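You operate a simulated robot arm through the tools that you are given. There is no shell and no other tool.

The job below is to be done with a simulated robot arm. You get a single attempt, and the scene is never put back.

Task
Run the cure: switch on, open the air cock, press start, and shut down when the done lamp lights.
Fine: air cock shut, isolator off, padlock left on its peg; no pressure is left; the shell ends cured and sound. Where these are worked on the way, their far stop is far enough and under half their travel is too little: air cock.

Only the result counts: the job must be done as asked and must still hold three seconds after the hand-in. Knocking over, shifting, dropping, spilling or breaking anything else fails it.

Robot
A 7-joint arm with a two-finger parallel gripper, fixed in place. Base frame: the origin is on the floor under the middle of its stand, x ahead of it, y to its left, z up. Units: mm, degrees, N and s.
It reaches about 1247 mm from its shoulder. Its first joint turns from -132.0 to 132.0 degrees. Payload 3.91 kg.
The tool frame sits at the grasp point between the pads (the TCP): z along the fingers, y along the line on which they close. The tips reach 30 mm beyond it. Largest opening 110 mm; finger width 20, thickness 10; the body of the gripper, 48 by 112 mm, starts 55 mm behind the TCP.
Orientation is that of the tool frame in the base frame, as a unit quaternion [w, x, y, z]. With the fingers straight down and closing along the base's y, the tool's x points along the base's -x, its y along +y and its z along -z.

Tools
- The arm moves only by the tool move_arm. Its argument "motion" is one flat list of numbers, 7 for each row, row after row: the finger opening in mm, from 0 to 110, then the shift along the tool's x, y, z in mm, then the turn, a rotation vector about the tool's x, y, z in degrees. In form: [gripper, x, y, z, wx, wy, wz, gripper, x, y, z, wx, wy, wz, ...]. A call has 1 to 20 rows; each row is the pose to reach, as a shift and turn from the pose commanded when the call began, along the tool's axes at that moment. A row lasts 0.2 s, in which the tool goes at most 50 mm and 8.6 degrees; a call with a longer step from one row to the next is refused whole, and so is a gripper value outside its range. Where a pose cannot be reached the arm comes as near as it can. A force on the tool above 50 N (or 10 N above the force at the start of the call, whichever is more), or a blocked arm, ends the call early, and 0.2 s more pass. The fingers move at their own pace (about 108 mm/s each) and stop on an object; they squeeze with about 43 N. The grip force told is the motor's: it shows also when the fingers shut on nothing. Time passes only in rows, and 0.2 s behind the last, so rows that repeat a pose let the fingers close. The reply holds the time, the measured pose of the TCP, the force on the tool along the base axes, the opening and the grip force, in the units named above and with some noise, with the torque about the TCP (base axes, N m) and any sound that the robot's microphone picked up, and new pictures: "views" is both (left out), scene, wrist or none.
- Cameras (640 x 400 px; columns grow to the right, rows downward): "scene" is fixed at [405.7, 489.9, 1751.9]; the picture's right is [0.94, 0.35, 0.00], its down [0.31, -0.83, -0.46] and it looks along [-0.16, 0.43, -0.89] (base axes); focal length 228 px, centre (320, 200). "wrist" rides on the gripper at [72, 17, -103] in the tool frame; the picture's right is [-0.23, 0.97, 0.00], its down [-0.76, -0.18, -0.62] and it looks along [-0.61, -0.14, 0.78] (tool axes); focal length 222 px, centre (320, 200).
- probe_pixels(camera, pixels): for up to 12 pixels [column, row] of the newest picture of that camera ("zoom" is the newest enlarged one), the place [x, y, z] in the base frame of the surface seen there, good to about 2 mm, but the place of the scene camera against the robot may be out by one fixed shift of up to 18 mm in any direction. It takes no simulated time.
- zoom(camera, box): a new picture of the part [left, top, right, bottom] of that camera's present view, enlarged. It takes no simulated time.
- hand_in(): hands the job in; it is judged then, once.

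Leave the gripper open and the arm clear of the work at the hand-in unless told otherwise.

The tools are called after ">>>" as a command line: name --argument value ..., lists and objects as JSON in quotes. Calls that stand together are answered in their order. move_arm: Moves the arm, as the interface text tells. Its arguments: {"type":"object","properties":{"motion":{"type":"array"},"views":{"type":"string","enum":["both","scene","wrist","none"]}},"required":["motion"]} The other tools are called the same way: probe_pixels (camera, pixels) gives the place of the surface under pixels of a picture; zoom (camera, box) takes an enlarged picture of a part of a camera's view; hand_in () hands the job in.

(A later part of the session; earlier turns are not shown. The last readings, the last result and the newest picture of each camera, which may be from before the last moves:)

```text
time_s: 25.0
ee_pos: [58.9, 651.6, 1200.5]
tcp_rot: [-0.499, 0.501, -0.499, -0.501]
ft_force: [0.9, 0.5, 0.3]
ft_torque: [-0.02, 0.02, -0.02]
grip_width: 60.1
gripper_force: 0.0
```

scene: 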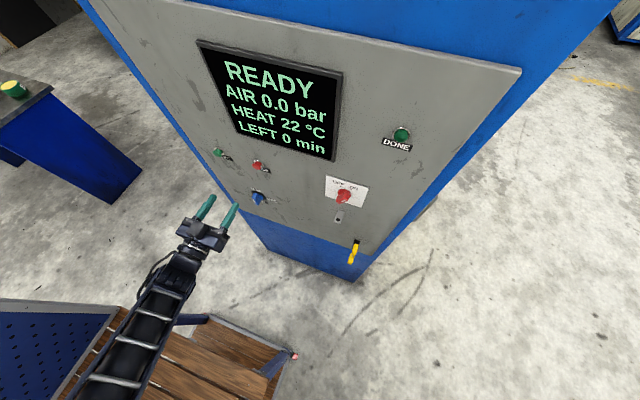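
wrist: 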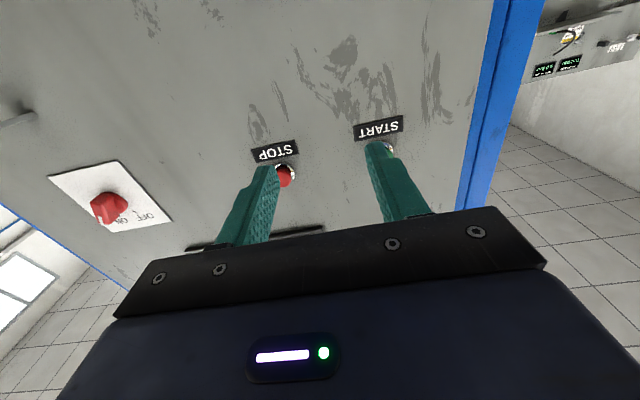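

The pose was reached squarely at (59, 652, 1200). Now I go down 155 mm to the air cock's level at y≈690, the tips still about 37 mm clear of the knob, and look.

>>> move_arm --motion '[60, 30, 0, 10, 0, 0, 0, 60, 60, 0, 20, 0, 0, 0, 60, 90, 0, 30, 0, 0, 0, 60, 120, 0, 38, 0, 0, 0, 60, 155, 0, 38, 0, 0, 0, 60, 155, 0, 38, 0, 0, 0]'

```text
time_s: 26.4
ee_pos: [23.1, 669.9, 1075.5]
tcp_rot: [-0.469, 0.539, -0.514, -0.475]
ft_force: [-0.6, 0.1, -0.1]
ft_torque: [0.0, -0.02, -0.04]
grip_width: 60.4
gripper_force: 0.0
out of reach, approached as far as the arm can: row 2, 3, 4, 5, 6
```

scene: 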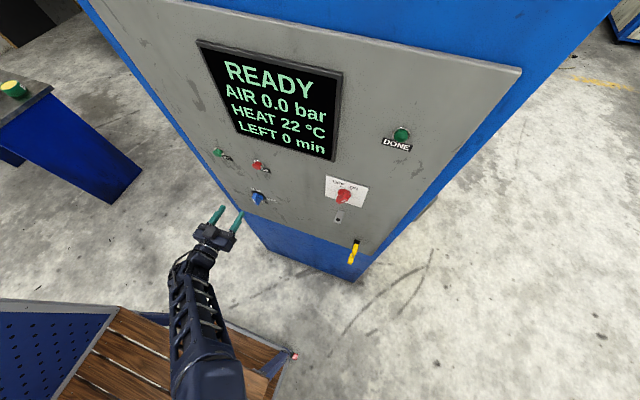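
wrist: 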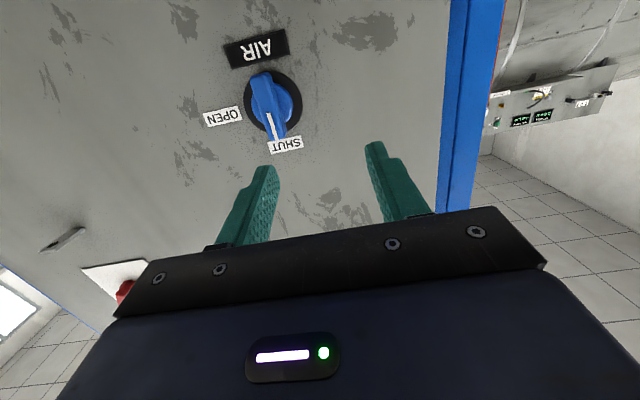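

The reach limit came up again near z≈1150, this time with the elbow on the right. The air cock is clearly visible in the wrist view around (270,100). I'll probe the arm links to see the geometry now.

>>> probe_pixels --camera "scene" --pixels '[[178, 270], [195, 285], [185, 310], [215, 310], [190, 340], [215, 340], [205, 365], [215, 395], [185, 395], [203, 252], [212, 232], [235, 380]]'

>>> zoom --camera "scene" --box '[120, 200, 320, 400]'

>>> zoom --camera "wrist" --box '[180, 20, 340, 180]'

```text
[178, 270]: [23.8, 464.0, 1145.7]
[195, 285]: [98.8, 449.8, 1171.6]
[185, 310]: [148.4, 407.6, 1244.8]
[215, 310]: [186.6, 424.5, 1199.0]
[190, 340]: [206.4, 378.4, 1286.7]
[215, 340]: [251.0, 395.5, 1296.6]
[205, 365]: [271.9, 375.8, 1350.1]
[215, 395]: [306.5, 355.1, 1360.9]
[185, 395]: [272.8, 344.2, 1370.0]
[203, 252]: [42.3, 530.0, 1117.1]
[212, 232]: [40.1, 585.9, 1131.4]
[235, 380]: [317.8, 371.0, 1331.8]
```

```text
2.00 times, centred on (220, 300) of scene
```

zoom: 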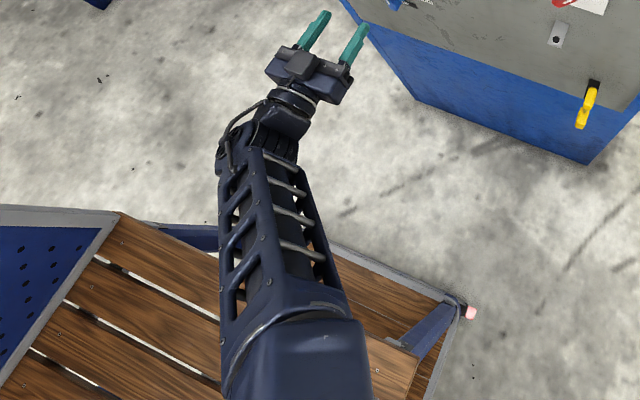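

```text
2.50 times, centred on (260, 100) of wrist
```

zoom: 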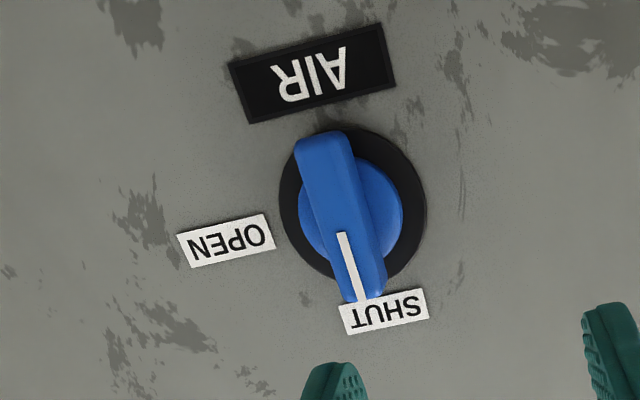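

My analysis: joint 5 can't get past about ±165°. With the hand pointing along the shoulder–wrist line, that blocks this wrist solution from either side. The other solution is to bend the wrist joint the opposite way, through straight, with the forearm roll near zero. First I'll go back to the start pose along the same path.

>>> move_arm --motion '[60, -24, -7.5, -6.5, 0.36, -1.24, 0.2, 60, -48, -15, -13, 0.72, -2.5, 0.4, 60, -72, -22.5, -19.6, 1.1, -3.7, 0.6, 60, -97, -30, -26, 1.45, -5, 0.8, 60, -121, -37.5, -32.7, 1.8, -6.2, 1.05, 60, -121, -37.5, -32.7, 1.8, -6.2, 1.05]' --views "none"

```text
time_s: 27.8
ee_pos: [56.8, 649.1, 1198.7]
tcp_rot: [0.501, -0.5, 0.499, 0.5]
ft_force: [0.6, 0.2, -0.6]
ft_torque: [-0.02, 0.01, 0.0]
grip_width: 60.4
gripper_force: 0.0
```

That pose is recovered squarely. Next I reverse the swing back to tool-down.

>>> move_arm --motion '[60, -16.79, -5.07, -10.36, 4.948, 4.948, 4.948, 60, -33.57, -10.14, -20.71, 9.897, 9.897, 9.897, 60, -50.36, -15.21, -31.07, 14.846, 14.846, 14.846, 60, -67.14, -20.29, -41.43, 19.794, 19.794, 19.794, 60, -83.93, -25.36, -51.79, 24.743, 24.743, 24.743, 60, -100.71, -30.43, -62.14, 29.692, 29.692, 29.692, 60, -117.5, -35.5, -72.5, 34.641, 34.641, 34.641, 60, -134.29, -40.57, -82.86, 39.589, 39.589, 39.589, 60, -151.07, -45.64, -93.21, 44.538, 44.538, 44.538, 60, -167.86, -50.71, -103.57, 49.487, 49.487, 49.487, 60, -184.64, -55.79, -113.93, 54.435, 54.435, 54.435, 60, -201.43, -60.86, -124.29, 59.384, 59.384, 59.384, 60, -218.21, -65.93, -134.64, 64.333, 64.333, 64.333, 60, -235, -71, -145, 69.28, 69.28, 69.28, 60, -235, -71, -145, 69.28, 69.28, 69.28]'

>>> zoom --camera "wrist" --box '[0, 60, 200, 260]'

>>> probe_pixels --camera "wrist" --pixels '[[52, 112], [80, 113], [65, 106], [66, 120], [5, 190], [20, 200], [30, 160], [3, 150]]'

```text
time_s: 31.0
ee_pos: [127.1, 503.2, 1433.9]
tcp_rot: [0.0, 0.0, 1.0, 0.0]
ft_force: [0.1, 0.2, -0.7]
ft_torque: [0.01, -0.02, 0.0]
grip_width: 60.2
gripper_force: 0.1
```

scene: 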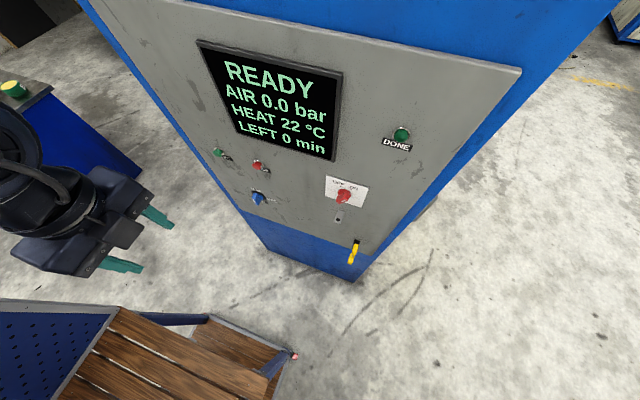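
wrist: 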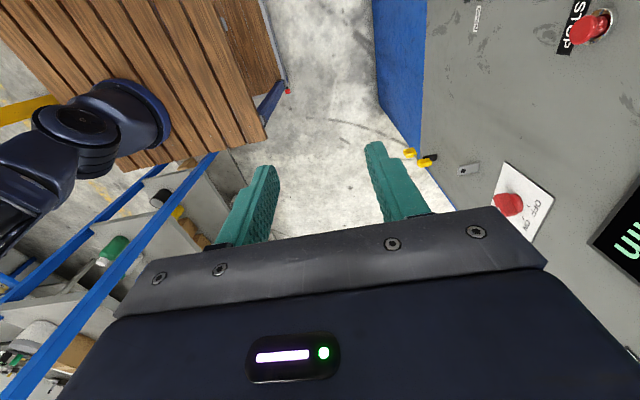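

```text
2.00 times, centred on (100, 160) of wrist
```

zoom: 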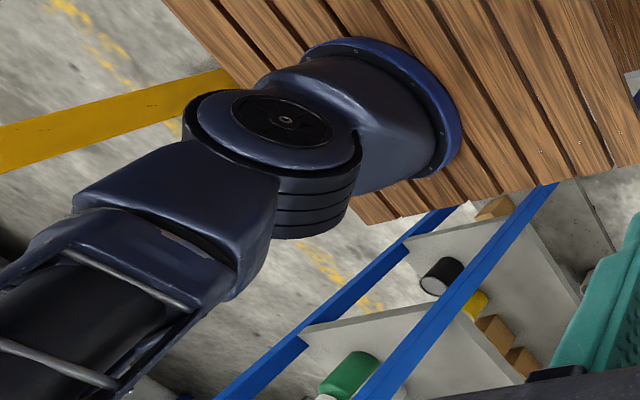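

```text
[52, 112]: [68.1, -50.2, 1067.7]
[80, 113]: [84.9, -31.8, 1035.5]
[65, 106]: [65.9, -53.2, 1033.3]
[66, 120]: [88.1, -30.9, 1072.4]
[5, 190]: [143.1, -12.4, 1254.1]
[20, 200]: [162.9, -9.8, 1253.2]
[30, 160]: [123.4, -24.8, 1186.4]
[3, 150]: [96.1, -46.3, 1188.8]
```

I'm back at the start with the elbow slightly to the right. Next I'll pitch the hand up within the plane of the forearm, 46° about an axis matched to the forearm direction, while lowering the wrist. Then I'll measure the forearm before passing through straight.

>>> move_arm --motion '[60, 8.7, 22.3, 20.5, -7.15, 2.77, 0, 60, 17.3, 44.7, 41, -14.3, 5.53, 0, 60, 26, 67, 61.5, -21.45, 8.3, 0, 60, 34.7, 89.3, 82, -28.6, 11.07, 0, 60, 43.3, 111.7, 102.5, -35.75, 13.83, 0, 60, 52, 134, 123, -42.9, 16.6, 0, 60, 52, 134, 123, -42.9, 16.6, 0]'

>>> zoom --camera "scene" --box '[0, 150, 250, 400]'

```text
time_s: 32.6
ee_pos: [75.1, 637.7, 1310.2]
tcp_rot: [-0.141, -0.001, 0.92, 0.365]
ft_force: [0.6, -0.5, -0.7]
ft_torque: [0.03, -0.01, 0.01]
grip_width: 60.0
gripper_force: 0.0
```

scene: 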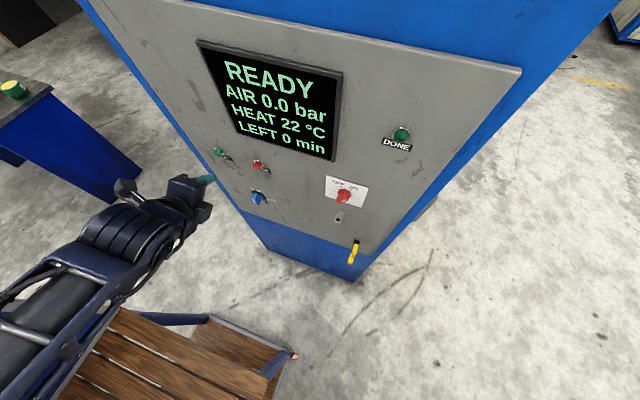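
wrist: 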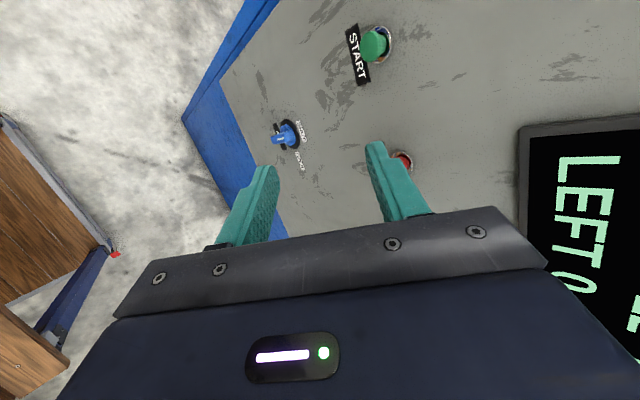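

```text
1.60 times, centred on (125, 275) of scene
```

zoom: 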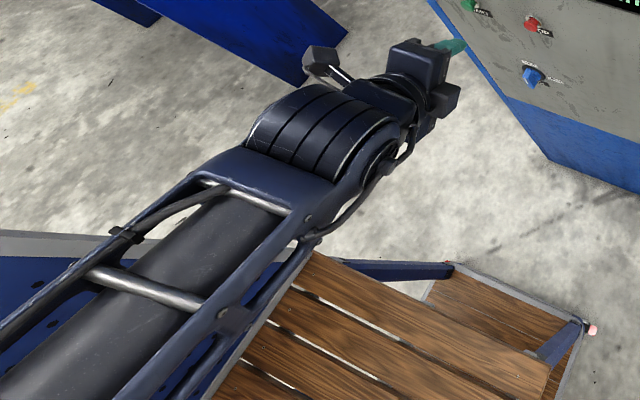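

I'll probe points along the forearm's tube and rails, and on the hand, to get their directions.

>>> probe_pixels --camera "zoom" --pixels '[[225, 215], [180, 260], [125, 310], [90, 350], [305, 215], [250, 275], [200, 345], [215, 165], [150, 205], [330, 130], [290, 115], [410, 90]]'

```text
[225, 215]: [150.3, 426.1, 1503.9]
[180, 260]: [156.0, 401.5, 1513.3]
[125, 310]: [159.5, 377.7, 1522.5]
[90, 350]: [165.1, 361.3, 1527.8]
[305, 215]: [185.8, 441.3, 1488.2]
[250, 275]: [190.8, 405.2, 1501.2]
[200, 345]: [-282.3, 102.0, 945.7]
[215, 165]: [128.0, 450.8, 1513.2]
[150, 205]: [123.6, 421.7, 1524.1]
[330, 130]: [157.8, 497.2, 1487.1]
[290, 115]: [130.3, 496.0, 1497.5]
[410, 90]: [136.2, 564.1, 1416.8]
```

The forearm points along about (-0.1, 0.93, -0.34), and the hand is 27° below and left of it. I'll rotate the hand along the great circle straight through the forearm direction and 21° past it (48° in total, wrist point held fixed), so the wrist bends the other way.

>>> move_arm --motion '[60, -5.4, 27.3, -1.9, -7.84, -1.54, 0, 60, -10.6, 54.0, -7.7, -15.68, -3.09, 0, 60, -15.7, 79.7, -17.3, -23.52, -4.63, 0, 60, -20.5, 103.9, -30.4, -31.36, -6.18, 0, 60, -24.8, 126.0, -46.8, -39.2, -7.72, 0, 60, -28.7, 145.6, -66.2, -47.04, -9.26, 0, 60, -28.7, 145.6, -66.2, -47.04, -9.26, 0]'

>>> zoom --camera "scene" --box '[0, 120, 250, 370]'

```text
time_s: 34.2
ee_pos: [135.4, 703.2, 1446.8]
tcp_rot: [-0.056, 0.084, 0.706, 0.701]
ft_force: [-0.1, 0.4, 0.1]
ft_torque: [0.0, -0.02, 0.0]
grip_width: 59.9
gripper_force: 0.1
```

scene: 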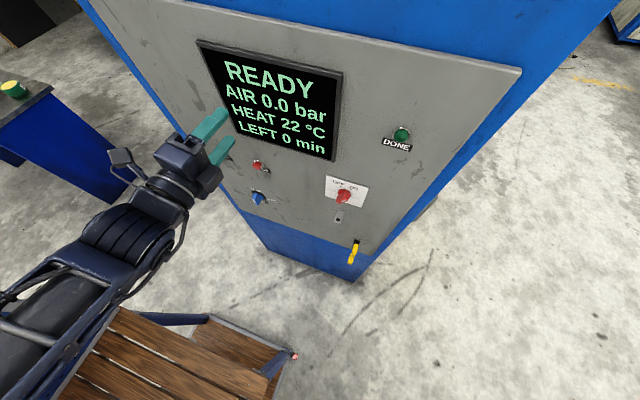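
wrist: 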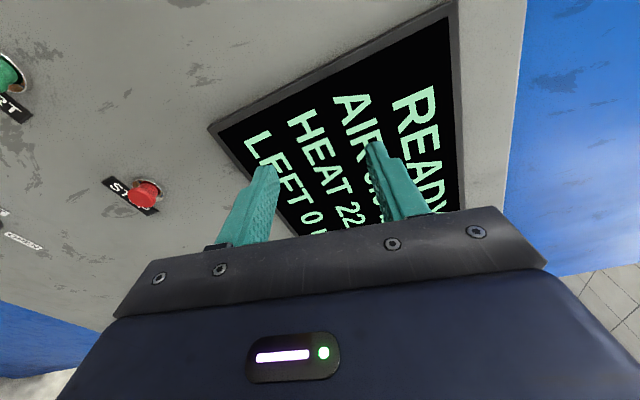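

```text
1.60 times, centred on (125, 245) of scene
```

zoom: 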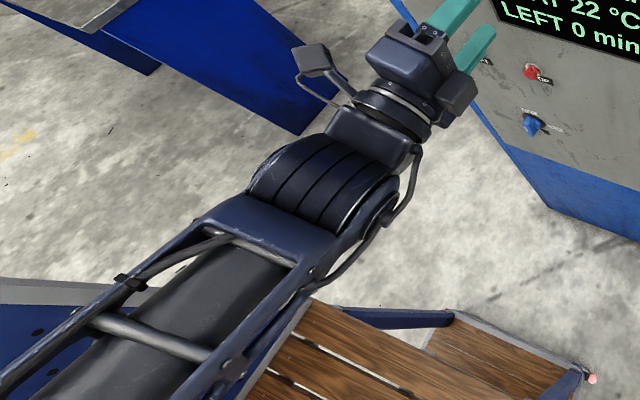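

It worked: the wrist passed through straight and now bends the other way, with the forearm unmoved. Now I'll descend to about (62, 690, 1070) while rolling -101° to the camera-below orientation, so the fingers close along x across the cock's bar.

>>> move_arm --motion '[60, -0.2, -27.4, -0.8, -0.155, 0.108, -7.243, 60, -0.5, -54.8, -1.7, -0.31, 0.216, -14.486, 60, -0.7, -82.3, -2.5, -0.465, 0.324, -21.729, 60, -0.9, -109.7, -3.3, -0.62, 0.432, -28.971, 60, -1.2, -137.1, -4.2, -0.775, 0.54, -36.214, 60, -1.4, -164.5, -5.0, -0.93, 0.647, -43.457, 60, -1.7, -192, -5.9, -1.085, 0.755, -50.7, 60, -1.9, -219.4, -6.7, -1.24, 0.863, -57.943, 60, -2.1, -246.8, -7.5, -1.395, 0.971, -65.186, 60, -2.4, -274.2, -8.4, -1.55, 1.079, -72.429, 60, -2.6, -301.6, -9.2, -1.705, 1.187, -79.671, 60, -2.8, -329.1, -10.0, -1.86, 1.295, -86.914, 60, -3.1, -356.5, -10.9, -2.015, 1.403, -94.157, 60, -3.3, -383.9, -11.7, -2.17, 1.51, -101.4, 60, -3.3, -383.9, -11.7, -2.17, 1.51, -101.4]'

```text
time_s: 37.4
ee_pos: [62.9, 687.1, 1070.0]
tcp_rot: [-0.499, 0.501, -0.5, -0.5]
ft_force: [0.4, -0.3, -0.5]
ft_torque: [0.01, 0.02, 0.02]
grip_width: 60.2
gripper_force: 0.1
```

scene: 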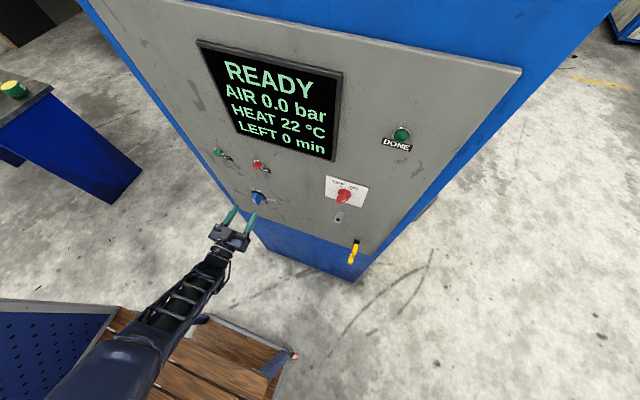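
wrist: 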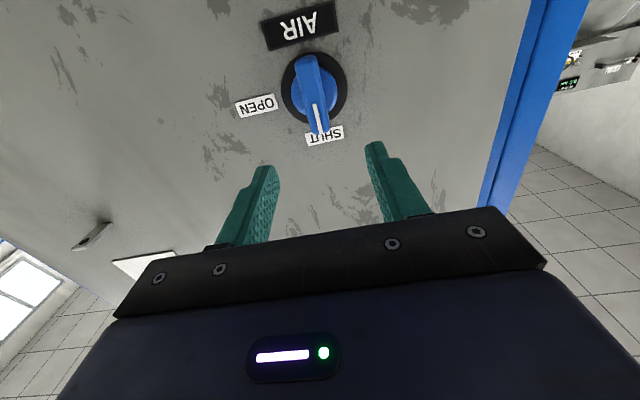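

Reached: (62.9, 687, 1070), square to the panel. Now a zoom on the air cock, with probes for its axis, bar width and hub depth.

>>> zoom --camera "wrist" --box '[255, 30, 375, 150]'

>>> probe_pixels --camera "wrist" --pixels '[[324, 135], [257, 106], [302, 27], [308, 60], [316, 110], [290, 95], [345, 95], [330, 75], [320, 130]]'

```text
3.33 times, centred on (315, 90) of wrist
```

zoom: 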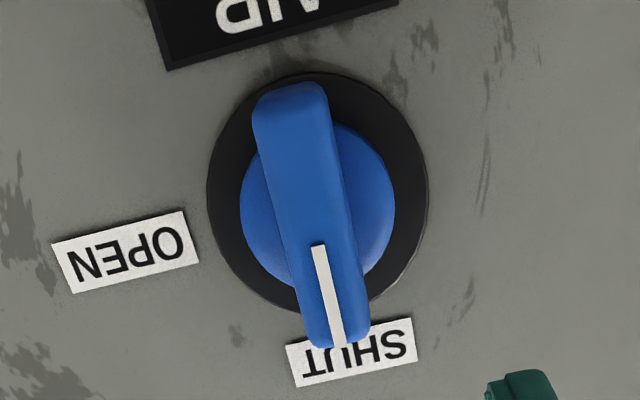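

```text
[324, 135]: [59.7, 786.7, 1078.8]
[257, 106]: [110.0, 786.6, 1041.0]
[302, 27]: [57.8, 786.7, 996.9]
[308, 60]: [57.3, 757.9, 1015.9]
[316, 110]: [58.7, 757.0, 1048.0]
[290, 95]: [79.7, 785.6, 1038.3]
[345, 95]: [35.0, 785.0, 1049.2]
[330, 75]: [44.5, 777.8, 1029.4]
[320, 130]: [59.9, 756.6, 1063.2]
```

>>> probe_pixels --camera "zoom" --pixels '[[260, 115], [325, 110], [290, 95], [312, 335], [362, 325], [320, 250], [340, 345], [290, 250], [350, 220], [265, 200], [370, 200], [270, 145]]'

>>> probe_pixels --camera "wrist" --pixels '[[258, 190], [265, 205], [268, 185], [384, 170], [390, 185], [378, 165]]'

>>> move_arm --motion '[60, 0, 0, 0, 0, 0, 0]' --views "none"

```text
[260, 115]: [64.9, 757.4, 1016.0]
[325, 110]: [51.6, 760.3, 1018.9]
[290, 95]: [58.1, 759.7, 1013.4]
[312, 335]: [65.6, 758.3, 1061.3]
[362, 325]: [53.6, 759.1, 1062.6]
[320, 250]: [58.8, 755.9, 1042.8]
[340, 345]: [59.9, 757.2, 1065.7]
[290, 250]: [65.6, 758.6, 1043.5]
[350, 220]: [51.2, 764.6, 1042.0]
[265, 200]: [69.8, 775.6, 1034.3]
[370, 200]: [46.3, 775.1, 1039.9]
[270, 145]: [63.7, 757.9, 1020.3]
```

```text
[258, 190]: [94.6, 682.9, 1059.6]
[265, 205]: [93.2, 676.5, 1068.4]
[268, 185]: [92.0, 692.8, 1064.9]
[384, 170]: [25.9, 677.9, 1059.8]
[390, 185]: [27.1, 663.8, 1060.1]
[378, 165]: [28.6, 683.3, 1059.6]
```

```text
time_s: 37.8
ee_pos: [62.1, 687.7, 1069.4]
tcp_rot: [0.5, -0.5, 0.501, 0.499]
ft_force: [0.5, 0.3, -1.1]
ft_torque: [-0.03, 0.0, 0.01]
grip_width: 60.0
gripper_force: 0.0
```

The air cock axis is at (58.7, 1040.5). Its bar is 14 mm wide, with its front at y≈757 and the hub at y≈775. I'll centre the TCP on the axis and go forward to y≈740, so the tips at 770 straddle the bar.

>>> move_arm --motion '[60, 15, 2, 0, 0, 0, 0, 60, 29.3, 3.8, 0, 0, 0, 0, 60, 29.3, 3.8, 20, 0, 0, 0, 60, 29.3, 3.8, 40, 0, 0, 0, 60, 29.3, 3.8, 52.5, 0, 0, 0, 60, 29.3, 3.8, 52.5, 0, 0, 0]'

```text
time_s: 39.2
ee_pos: [58.0, 740.7, 1041.8]
tcp_rot: [0.499, -0.501, 0.501, 0.5]
ft_force: [0.4, 0.1, -0.5]
ft_torque: [0.01, 0.0, 0.0]
grip_width: 59.9
gripper_force: 0.1
```

scene: 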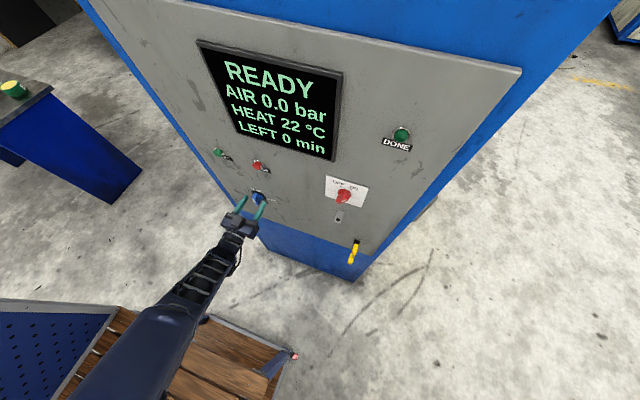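
wrist: 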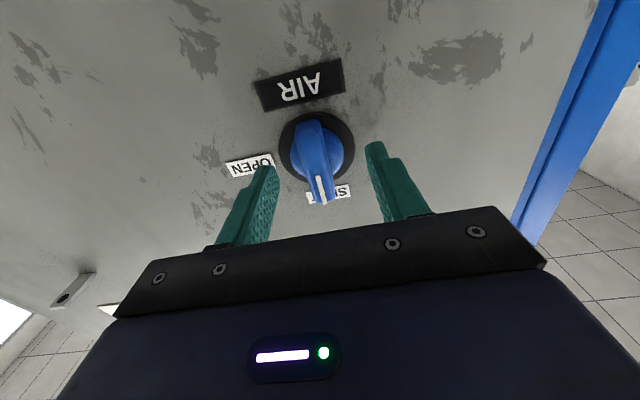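

Centred at (58.0, 740.7, 1041.8). Now I close on the bar.

>>> move_arm --motion '[20, 0, 0, 0, 0, 0, 0, 10, 0, 0, 0, 0, 0, 0, 0, 0, 0, 0, 0, 0, 0, 0, 0, 0, 0, 0, 0, 0]' --views "wrist"

```text
time_s: 40.2
ee_pos: [60.8, 741.2, 1040.3]
tcp_rot: [0.5, -0.499, 0.501, 0.499]
ft_force: [19.3, -2.1, 1.0]
ft_torque: [0.05, -0.01, -0.36]
grip_width: 15.9
gripper_force: 44.6
```

wrist: 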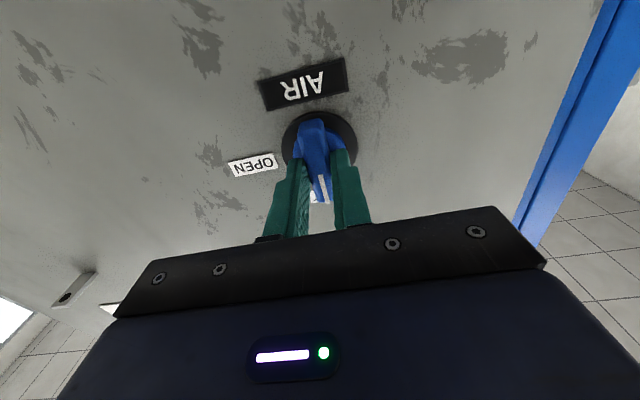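

Gripped (15.9 mm), but there is a 19 N side load, so the bar sits about 2.8 mm further along +x than I commanded. I'll shift +x by 2.8 mm to relieve it.

>>> move_arm --motion '[0, 0, -1.5, 0, 0, 0, 0, 0, 0, -2.8, 0, 0, 0, 0, 0, 0, -2.8, 0, 0, 0, 0]' --views "none"

```text
time_s: 41.0
ee_pos: [59.6, 741.4, 1041.1]
tcp_rot: [-0.499, 0.501, -0.5, -0.5]
ft_force: [11.3, -6.5, 1.9]
ft_torque: [0.27, 0.01, -0.22]
grip_width: 15.8
gripper_force: 45.2
```

The load dropped to 11 N. I'll shift another 3 mm the same way to centre it.

>>> move_arm --motion '[0, 0, -1.5, 0, 0, 0, 0, 0, 0, -3, 0, 0, 0, 0, 0, 0, -3, 0, 0, 0, 0]' --views "none"

```text
time_s: 41.8
ee_pos: [59.5, 740.5, 1042.5]
tcp_rot: [-0.498, 0.501, -0.5, -0.501]
ft_force: [-19.8, 2.5, 3.9]
ft_torque: [-1.16, 0.04, 0.3]
grip_width: 15.8
gripper_force: 45.4
```

That overshot to -20 N, so I'll move back 2 mm.

>>> move_arm --motion '[0, 0, 1, 0, 0, 0, 0, 0, 0, 2, 0, 0, 0, 0, 0, 0, 2, 0, 0, 0, 0]' --views "none"

```text
time_s: 42.6
ee_pos: [60.2, 741.0, 1041.1]
tcp_rot: [-0.499, 0.501, -0.5, -0.5]
ft_force: [-23.8, -1.1, -1.5]
ft_torque: [1.2, 0.01, 0.5]
grip_width: 15.9
gripper_force: 45.2
```

The readings scatter. I'll hold still for a moment and read again.

>>> move_arm --motion '[0, 0, 0, 0, 0, 0, 0, 0, 0, 0, 0, 0, 0, 0, 0, 0, 0, 0, 0, 0, 0]' --views "wrist"

>>> zoom --camera "wrist" --box '[250, 90, 390, 210]'

```text
time_s: 43.4
ee_pos: [58.7, 741.0, 1041.0]
tcp_rot: [0.5, -0.5, 0.5, 0.5]
ft_force: [-26.9, -2.0, 0.1]
ft_torque: [0.31, 0.02, 0.56]
grip_width: 15.9
gripper_force: 44.8
```

wrist: 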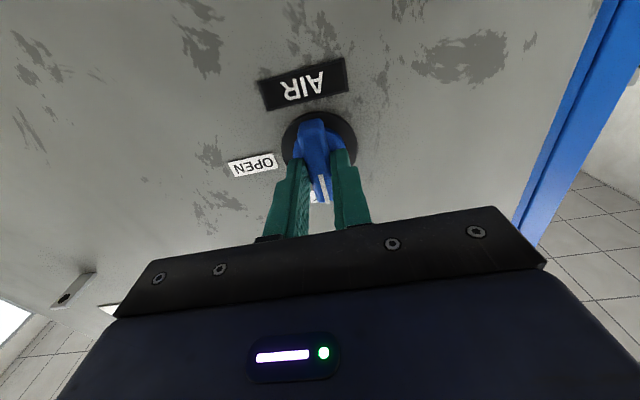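

```text
3.33 times, centred on (320, 150) of wrist
```

zoom: 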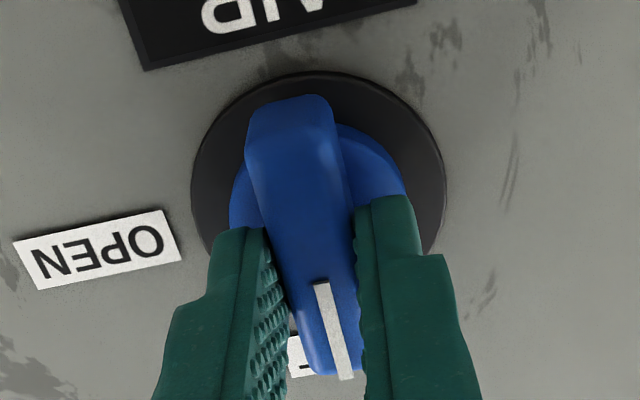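

I'll ease another 1.8 mm toward -x and hold longer.

>>> move_arm --motion '[0, 0, 0.9, 0, 0, 0, 0, 0, 0, 1.8, 0, 0, 0, 0, 0, 0, 1.8, 0, 0, 0, 0, 0, 0, 1.8, 0, 0, 0, 0]' --views "none"

```text
time_s: 44.4
ee_pos: [60.7, 740.7, 1040.2]
tcp_rot: [0.5, -0.5, 0.501, 0.499]
ft_force: [-12.9, -7.6, 7.7]
ft_torque: [-0.29, 0.0, 0.3]
grip_width: 15.9
gripper_force: 45.0
```

Down to -13 N, which is good enough. I'll turn the cock clockwise toward OPEN, the first 45° in 6° steps, while centring another 0.8 mm.

>>> move_arm --motion '[0, 0, 0.4, 0, 0, 0, 5, 0, 0, 0.8, 0, 0, 0, 10, 0, 0, 0.8, 0, 0, 0, 16, 0, 0, 0.8, 0, 0, 0, 22, 0, 0, 0.8, 0, 0, 0, 28, 0, 0, 0.8, 0, 0, 0, 34, 0, 0, 0.8, 0, 0, 0, 40, 0, 0, 0.8, 0, 0, 0, 45, 0, 0, 0.8, 0, 0, 0, 45]'

```text
time_s: 46.4
ee_pos: [61.9, 740.9, 1040.2]
tcp_rot: [0.27, -0.27, 0.654, 0.653]
ft_force: [8.8, 9.2, 13.6]
ft_torque: [0.64, 0.03, -0.43]
grip_width: 15.9
gripper_force: 45.2
```

scene: 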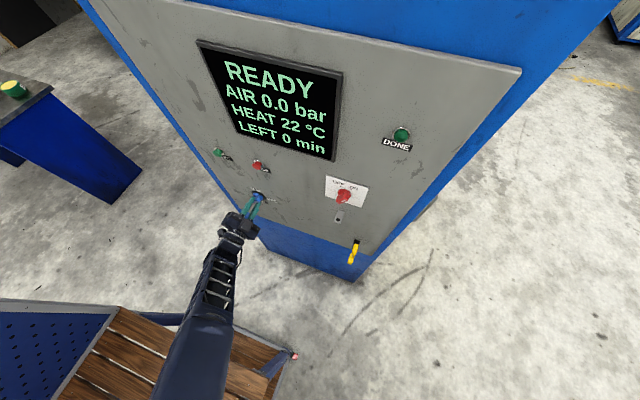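
wrist: 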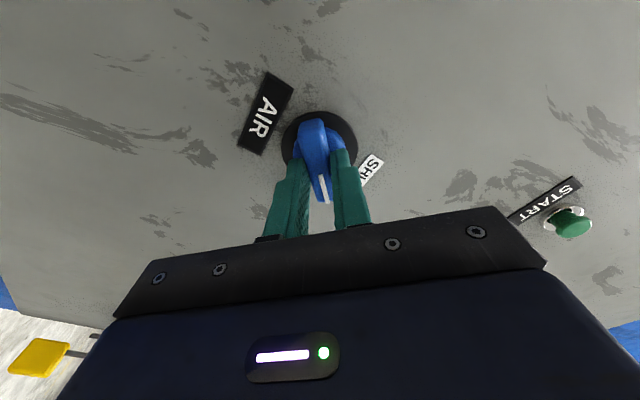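

The knob is turning with the gripper and the forces are modest. I'll do the remaining 45° to the OPEN stop.

>>> move_arm --motion '[0, 0, 0, 0, 0, 0, 6, 0, 0, 0, 0, 0, 0, 12, 0, 0, 0, 0, 0, 0, 18, 0, 0, 0, 0, 0, 0, 24, 0, 0, 0, 0, 0, 0, 30, 0, 0, 0, 0, 0, 0, 36, 0, 0, 0, 0, 0, 0, 42, 0, 0, 0, 0, 0, 0, 45, 0, 0, 0, 0, 0, 0, 45]'

>>> zoom --camera "wrist" --box '[240, 80, 400, 220]'

```text
time_s: 48.4
ee_pos: [62.1, 741.2, 1039.5]
tcp_rot: [0.001, 0.001, 0.709, 0.706]
ft_force: [37.3, -15.8, 2.5]
ft_torque: [0.23, -0.04, -0.84]
grip_width: 15.9
gripper_force: 45.0
```

scene: 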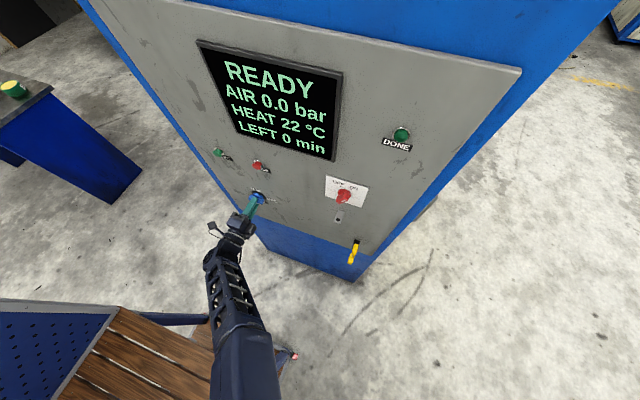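
wrist: 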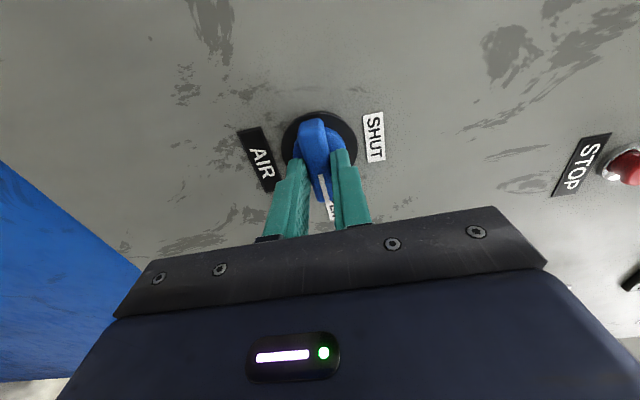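

```text
2.86 times, centred on (320, 150) of wrist
```

zoom: 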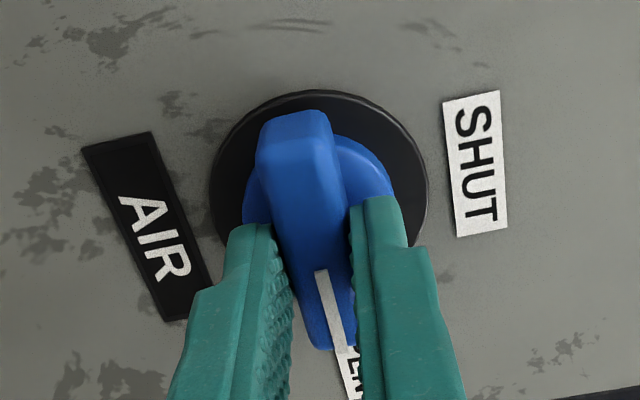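

The pointer is now on OPEN. I'll release it and back straight out 70 mm.

>>> move_arm --motion '[40, 0, 0, 0, 0, 0, 0, 60, 0, 0, 0, 0, 0, 0, 60, 0, 0, -15, 0, 0, 0, 60, 0, 0, -35, 0, 0, 0, 60, 0, 0, -60, 0, 0, 0, 60, 0, 0, -60, 0, 0, 0]'

>>> zoom --camera "scene" --box '[195, 40, 345, 215]'

```text
time_s: 49.8
ee_pos: [59.5, 682.0, 1041.0]
tcp_rot: [0.0, 0.0, 0.708, 0.706]
ft_force: [1.0, -0.5, 0.5]
ft_torque: [0.02, 0.01, -0.02]
grip_width: 59.8
gripper_force: 0.0
```

scene: 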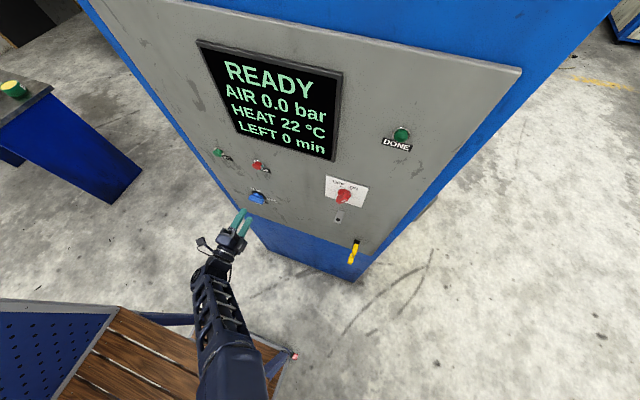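
wrist: 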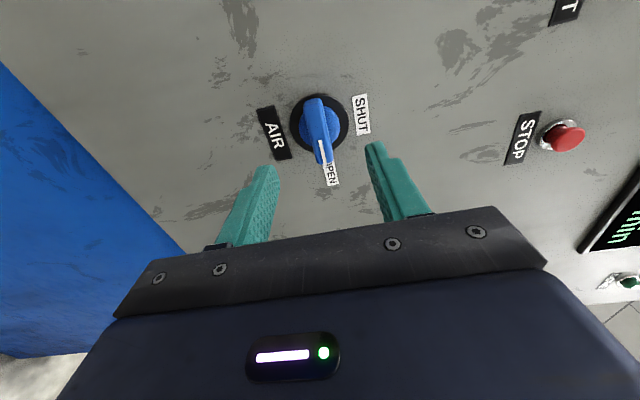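

```text
2.29 times, centred on (270, 128) of scene
```

zoom: 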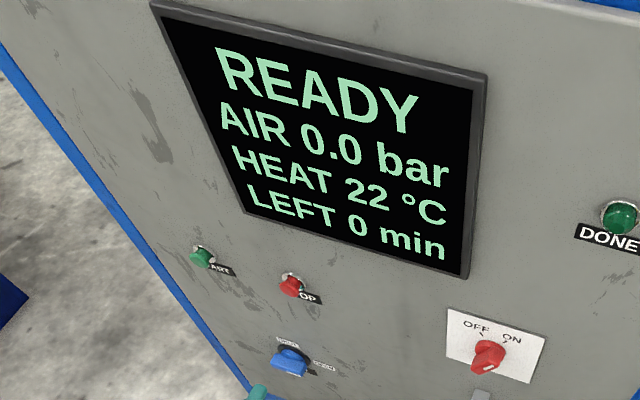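

The cock is fully OPEN. The display still reads READY, AIR 0.0, HEAT 22, so the run begins with START. I'll close the fingers and move up to in front of START, to about (6, 690, 1266).

>>> move_arm --motion '[40, 6, 25, 0, 0, 0, 0, 20, 12, 50, 0, 0, 0, 0, 0, 18, 75, 0, 0, 0, 0, 0, 24, 100, 0, 0, 0, 0, 0, 30, 125, 0, 0, 0, 0, 0, 36, 150, 0, 0, 0, 0, 0, 42, 175, 0, 0, 0, 0, 0, 48, 200, 0, 0, 0, 0, 0, 54, 225, 0, 0, 0, 0, 0, 54, 225, 0, 0, 0, 0]'

```text
time_s: 52.0
ee_pos: [4.1, 681.4, 1265.6]
tcp_rot: [0.0, 0.0, 0.708, 0.706]
ft_force: [0.2, 0.0, -0.3]
ft_torque: [-0.03, -0.04, -0.02]
grip_width: 0.0
gripper_force: 37.2
```

scene: 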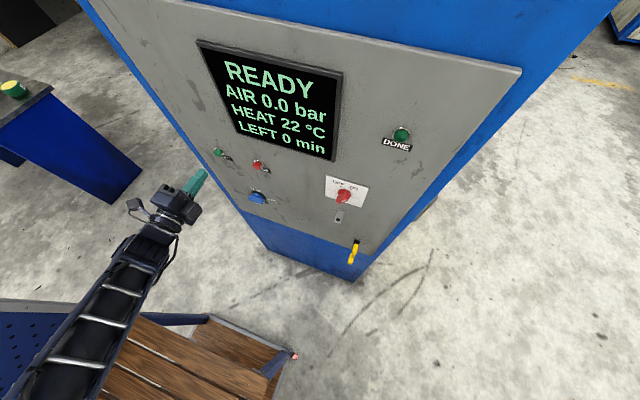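
wrist: 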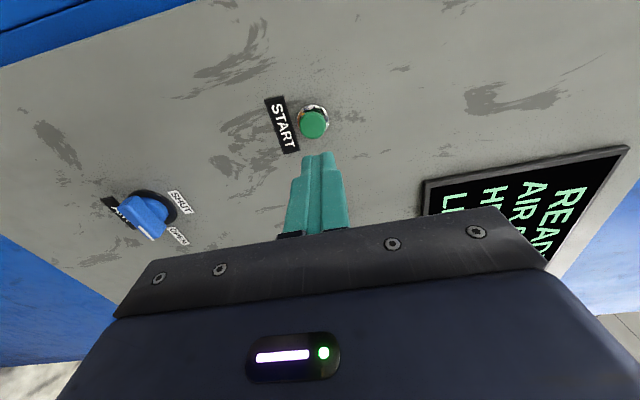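

START is right ahead at (313,122) in the wrist view. I'll probe its exact position and the closed fingertips.

>>> zoom --camera "wrist" --box '[250, 80, 390, 220]'

>>> probe_pixels --camera "wrist" --pixels '[[313, 122], [305, 122], [321, 122], [313, 113], [313, 130], [318, 106], [318, 156], [322, 170]]'

```text
2.86 times, centred on (320, 150) of wrist
```

zoom: 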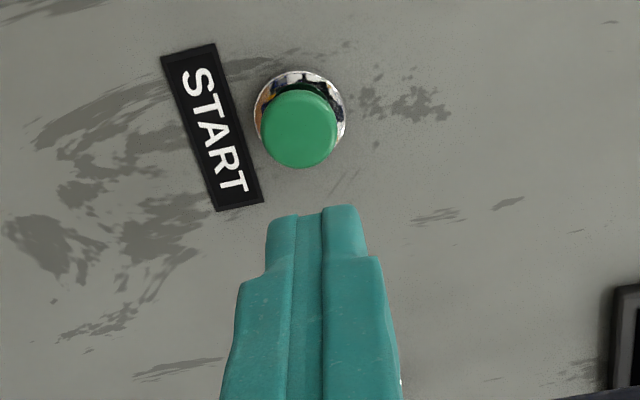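

```text
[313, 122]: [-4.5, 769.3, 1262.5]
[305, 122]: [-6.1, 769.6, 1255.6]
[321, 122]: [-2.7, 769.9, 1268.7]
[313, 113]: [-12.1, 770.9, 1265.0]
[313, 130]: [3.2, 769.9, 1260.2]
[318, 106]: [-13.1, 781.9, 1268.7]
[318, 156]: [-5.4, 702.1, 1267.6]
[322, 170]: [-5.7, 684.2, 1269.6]
```

The START cap is centred at about (-1, 1262) with its face at y≈769.5. I'll shift to that line and advance until the tips just reach it, then press a few millimetres.

>>> move_arm --motion '[0, 4.6, -3.1, 15, 0, 0, 0, 0, 4.6, -3.1, 35, 0, 0, 0, 0, 4.6, -3.1, 50, 0, 0, 0, 0, 4.6, -3.1, 56, 0, 0, 0, 0, 4.6, -3.1, 60, 0, 0, 0, 0, 4.6, -3.1, 63, 0, 0, 0]'

```text
time_s: 53.4
ee_pos: [1.1, 744.0, 1262.0]
tcp_rot: [0.0, 0.0, 0.708, 0.707]
ft_force: [-1.9, -3.8, -1.0]
ft_torque: [-0.04, -0.01, 0.07]
grip_width: 0.0
gripper_force: 38.2
```

scene: 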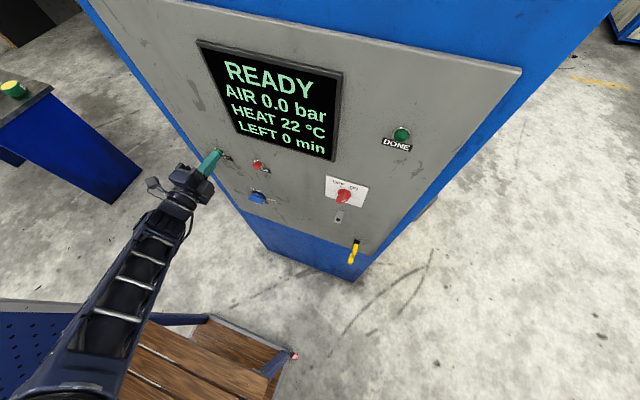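
wrist: 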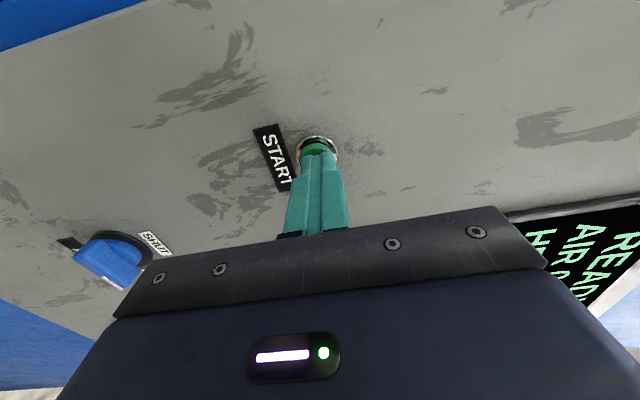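

Contact at -3.8 N. I'll press further in small steps until it registers.

>>> move_arm --motion '[0, 0, 0, 2, 0, 0, 0, 0, 0, 0, 4, 0, 0, 0]' --views "scene"

```text
time_s: 54.0
ee_pos: [1.1, 749.4, 1261.7]
tcp_rot: [0.0, -0.001, 0.708, 0.706]
ft_force: [-0.2, -7.0, -2.7]
ft_torque: [-0.06, -0.05, -0.01]
grip_width: 0.2
gripper_force: 37.7
heard: click
```

scene: 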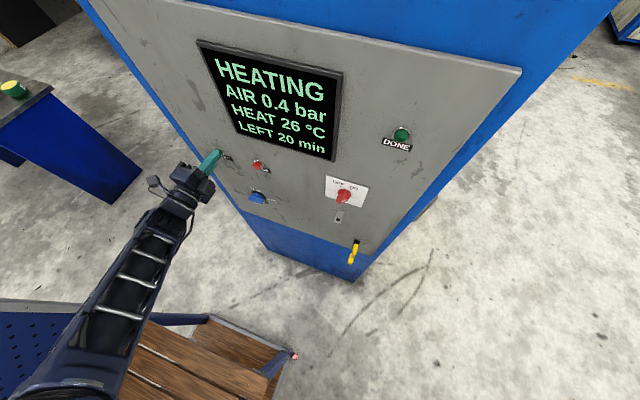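

There was a click, and the display shows HEATING, 0.4 bar, 26 °C, 20 min left. I'll back off and return to the waiting spot in front of the cock with the fingers open, so I'm ready for DONE.

>>> move_arm --motion '[0, 0, 0, -20, 0, 0, 0, 0, 0, 0, -45, 0, 0, 0, 0, 0, 0, -67, 0, 0, 0, 20, -8, -30, -67, 0, 0, 0, 40, -16, -60, -67, 0, 0, 0, 60, -24, -91, -67, 0, 0, 0, 60, -32, -121, -67, 0, 0, 0, 60, -41, -155, -67, 0, 0, 0, 60, -50, -189, -67, 0, 0, 0, 60, -58.6, -221.9, -67, 0, 0, 0, 60, -58.6, -221.9, -67, 0, 0, 0]'

```text
time_s: 56.4
ee_pos: [59.7, 680.3, 1039.2]
tcp_rot: [0.0, 0.0, 0.707, 0.707]
ft_force: [-0.9, 0.2, 0.4]
ft_torque: [-0.01, -0.01, 0.03]
grip_width: 60.2
gripper_force: 0.1
```

scene: 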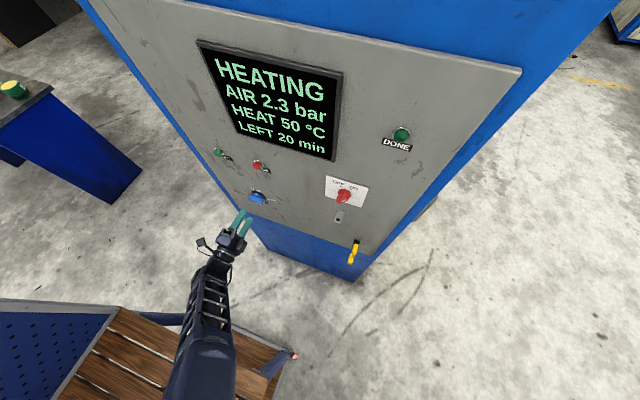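
wrist: 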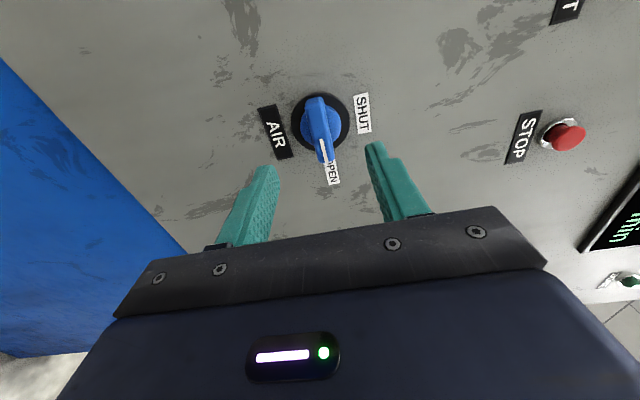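

HEATING: 2.3 bar, 50 °C. I'll advance to straddle the cock handle without touching it (y≈741) and wait there.

>>> move_arm --motion '[60, 0, 0, 20, 0, 0, 0, 60, 0, 0, 40, 0, 0, 0, 60, 0, 0, 52, 0, 0, 0, 60, 0, 0, 60, 0, 0, 0, 45, 0, 0, 60, 0, 0, 0]'

>>> zoom --camera "wrist" --box '[240, 90, 400, 220]'

```text
time_s: 57.6
ee_pos: [59.1, 740.8, 1040.2]
tcp_rot: [-0.001, 0.001, 0.708, 0.707]
ft_force: [0.7, -0.1, -0.1]
ft_torque: [0.01, 0.01, 0.0]
grip_width: 44.9
gripper_force: 0.2
```

scene: 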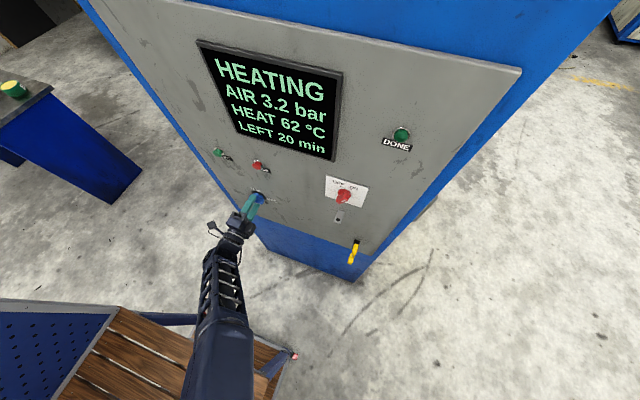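
wrist: 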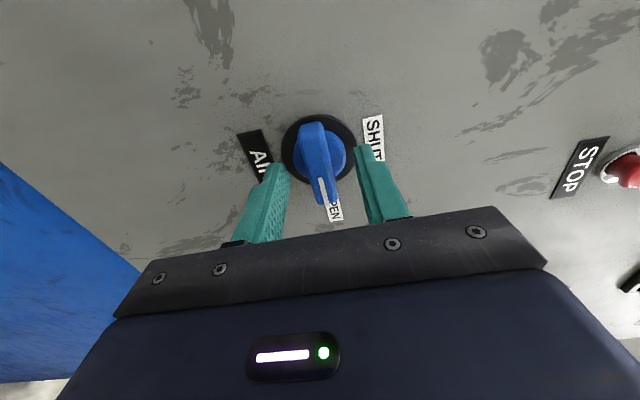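

```text
3.08 times, centred on (320, 155) of wrist
```

zoom: 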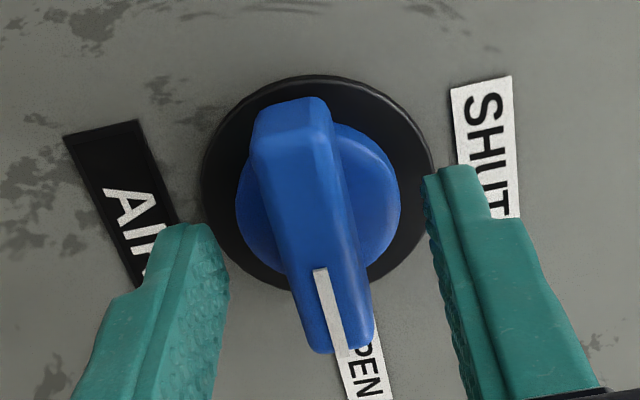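

I'm straddling the handle cleanly. The display shows 3.2 bar and 62 °C. Now I wait and watch the display.

>>> move_arm --motion '[45, 0, 0, 0, 0, 0, 0, 45, 0, 0, 0, 0, 0, 0, 45, 0, 0, 0, 0, 0, 0, 45, 0, 0, 0, 0, 0, 0, 45, 0, 0, 0, 0, 0, 0, 45, 0, 0, 0, 0, 0, 0, 45, 0, 0, 0, 0, 0, 0, 45, 0, 0, 0, 0, 0, 0, 45, 0, 0, 0, 0, 0, 0]' --views "scene"

```text
time_s: 59.6
ee_pos: [59.3, 741.4, 1041.0]
tcp_rot: [-0.001, 0.0, 0.708, 0.706]
ft_force: [-0.8, 0.4, -0.2]
ft_torque: [0.0, -0.01, 0.04]
grip_width: 45.0
gripper_force: 0.0
```

scene: 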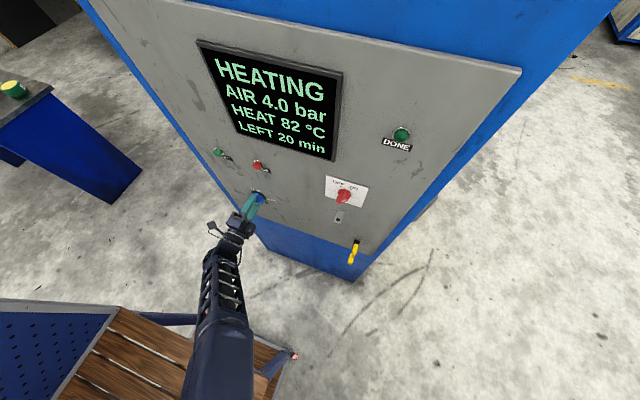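

HEATING: 4.0 bar, 82 °C. I keep waiting.

>>> move_arm --motion '[45, 0, 0, 0, 0, 0, 0, 45, 0, 0, 0, 0, 0, 0, 45, 0, 0, 0, 0, 0, 0, 45, 0, 0, 0, 0, 0, 0, 45, 0, 0, 0, 0, 0, 0, 45, 0, 0, 0, 0, 0, 0, 45, 0, 0, 0, 0, 0, 0, 45, 0, 0, 0, 0, 0, 0, 45, 0, 0, 0, 0, 0, 0, 45, 0, 0, 0, 0, 0, 0, 45, 0, 0, 0, 0, 0, 0, 45, 0, 0, 0, 0, 0, 0, 45, 0, 0, 0, 0, 0, 0, 45, 0, 0, 0, 0, 0, 0]' --views "scene"

```text
time_s: 62.6
ee_pos: [59.4, 741.2, 1041.0]
tcp_rot: [0.0, 0.001, 0.709, 0.706]
ft_force: [-0.1, -0.1, -0.3]
ft_torque: [0.01, -0.01, -0.01]
grip_width: 45.0
gripper_force: 0.1
```

scene: 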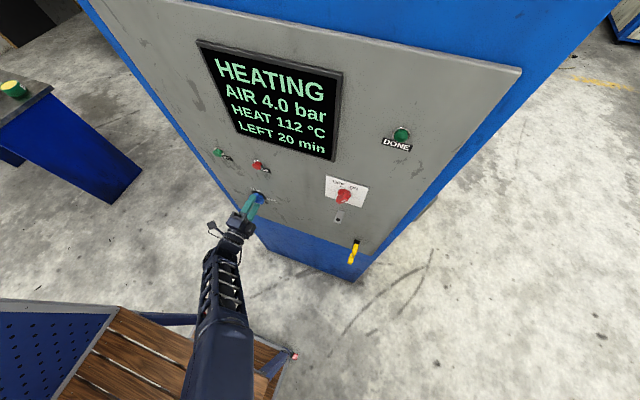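

112 °C and 4.0 bar now. I wait on, in slightly shorter chunks, watching for the soak phase.

>>> move_arm --motion '[45, 0, 0, 0, 0, 0, 0, 45, 0, 0, 0, 0, 0, 0, 45, 0, 0, 0, 0, 0, 0, 45, 0, 0, 0, 0, 0, 0, 45, 0, 0, 0, 0, 0, 0, 45, 0, 0, 0, 0, 0, 0, 45, 0, 0, 0, 0, 0, 0, 45, 0, 0, 0, 0, 0, 0, 45, 0, 0, 0, 0, 0, 0]' --views "scene"

```text
time_s: 64.6
ee_pos: [59.9, 740.5, 1040.4]
tcp_rot: [0.0, 0.0, 0.707, 0.707]
ft_force: [0.3, 0.1, 0.0]
ft_torque: [0.01, 0.03, -0.02]
grip_width: 44.8
gripper_force: 0.1
```

scene: 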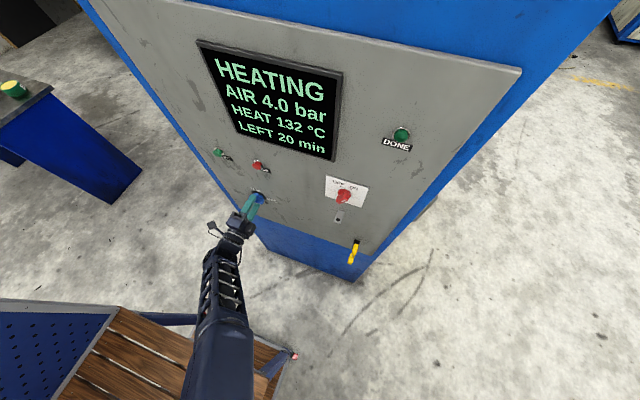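

132 °C and still HEATING. I keep waiting.

>>> move_arm --motion '[45, 0, 0, 0, 0, 0, 0, 45, 0, 0, 0, 0, 0, 0, 45, 0, 0, 0, 0, 0, 0, 45, 0, 0, 0, 0, 0, 0, 45, 0, 0, 0, 0, 0, 0, 45, 0, 0, 0, 0, 0, 0, 45, 0, 0, 0, 0, 0, 0, 45, 0, 0, 0, 0, 0, 0, 45, 0, 0, 0, 0, 0, 0]' --views "scene"

```text
time_s: 66.6
ee_pos: [58.9, 741.6, 1040.4]
tcp_rot: [0.0, 0.0, 0.708, 0.706]
ft_force: [-0.9, -0.2, 0.1]
ft_torque: [-0.01, 0.01, 0.01]
grip_width: 45.0
gripper_force: 0.1
```

scene: 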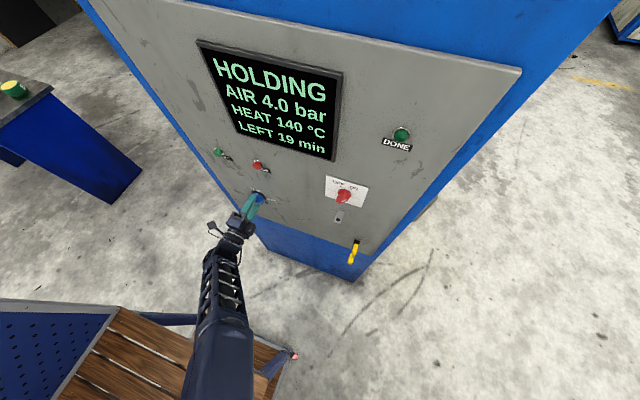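

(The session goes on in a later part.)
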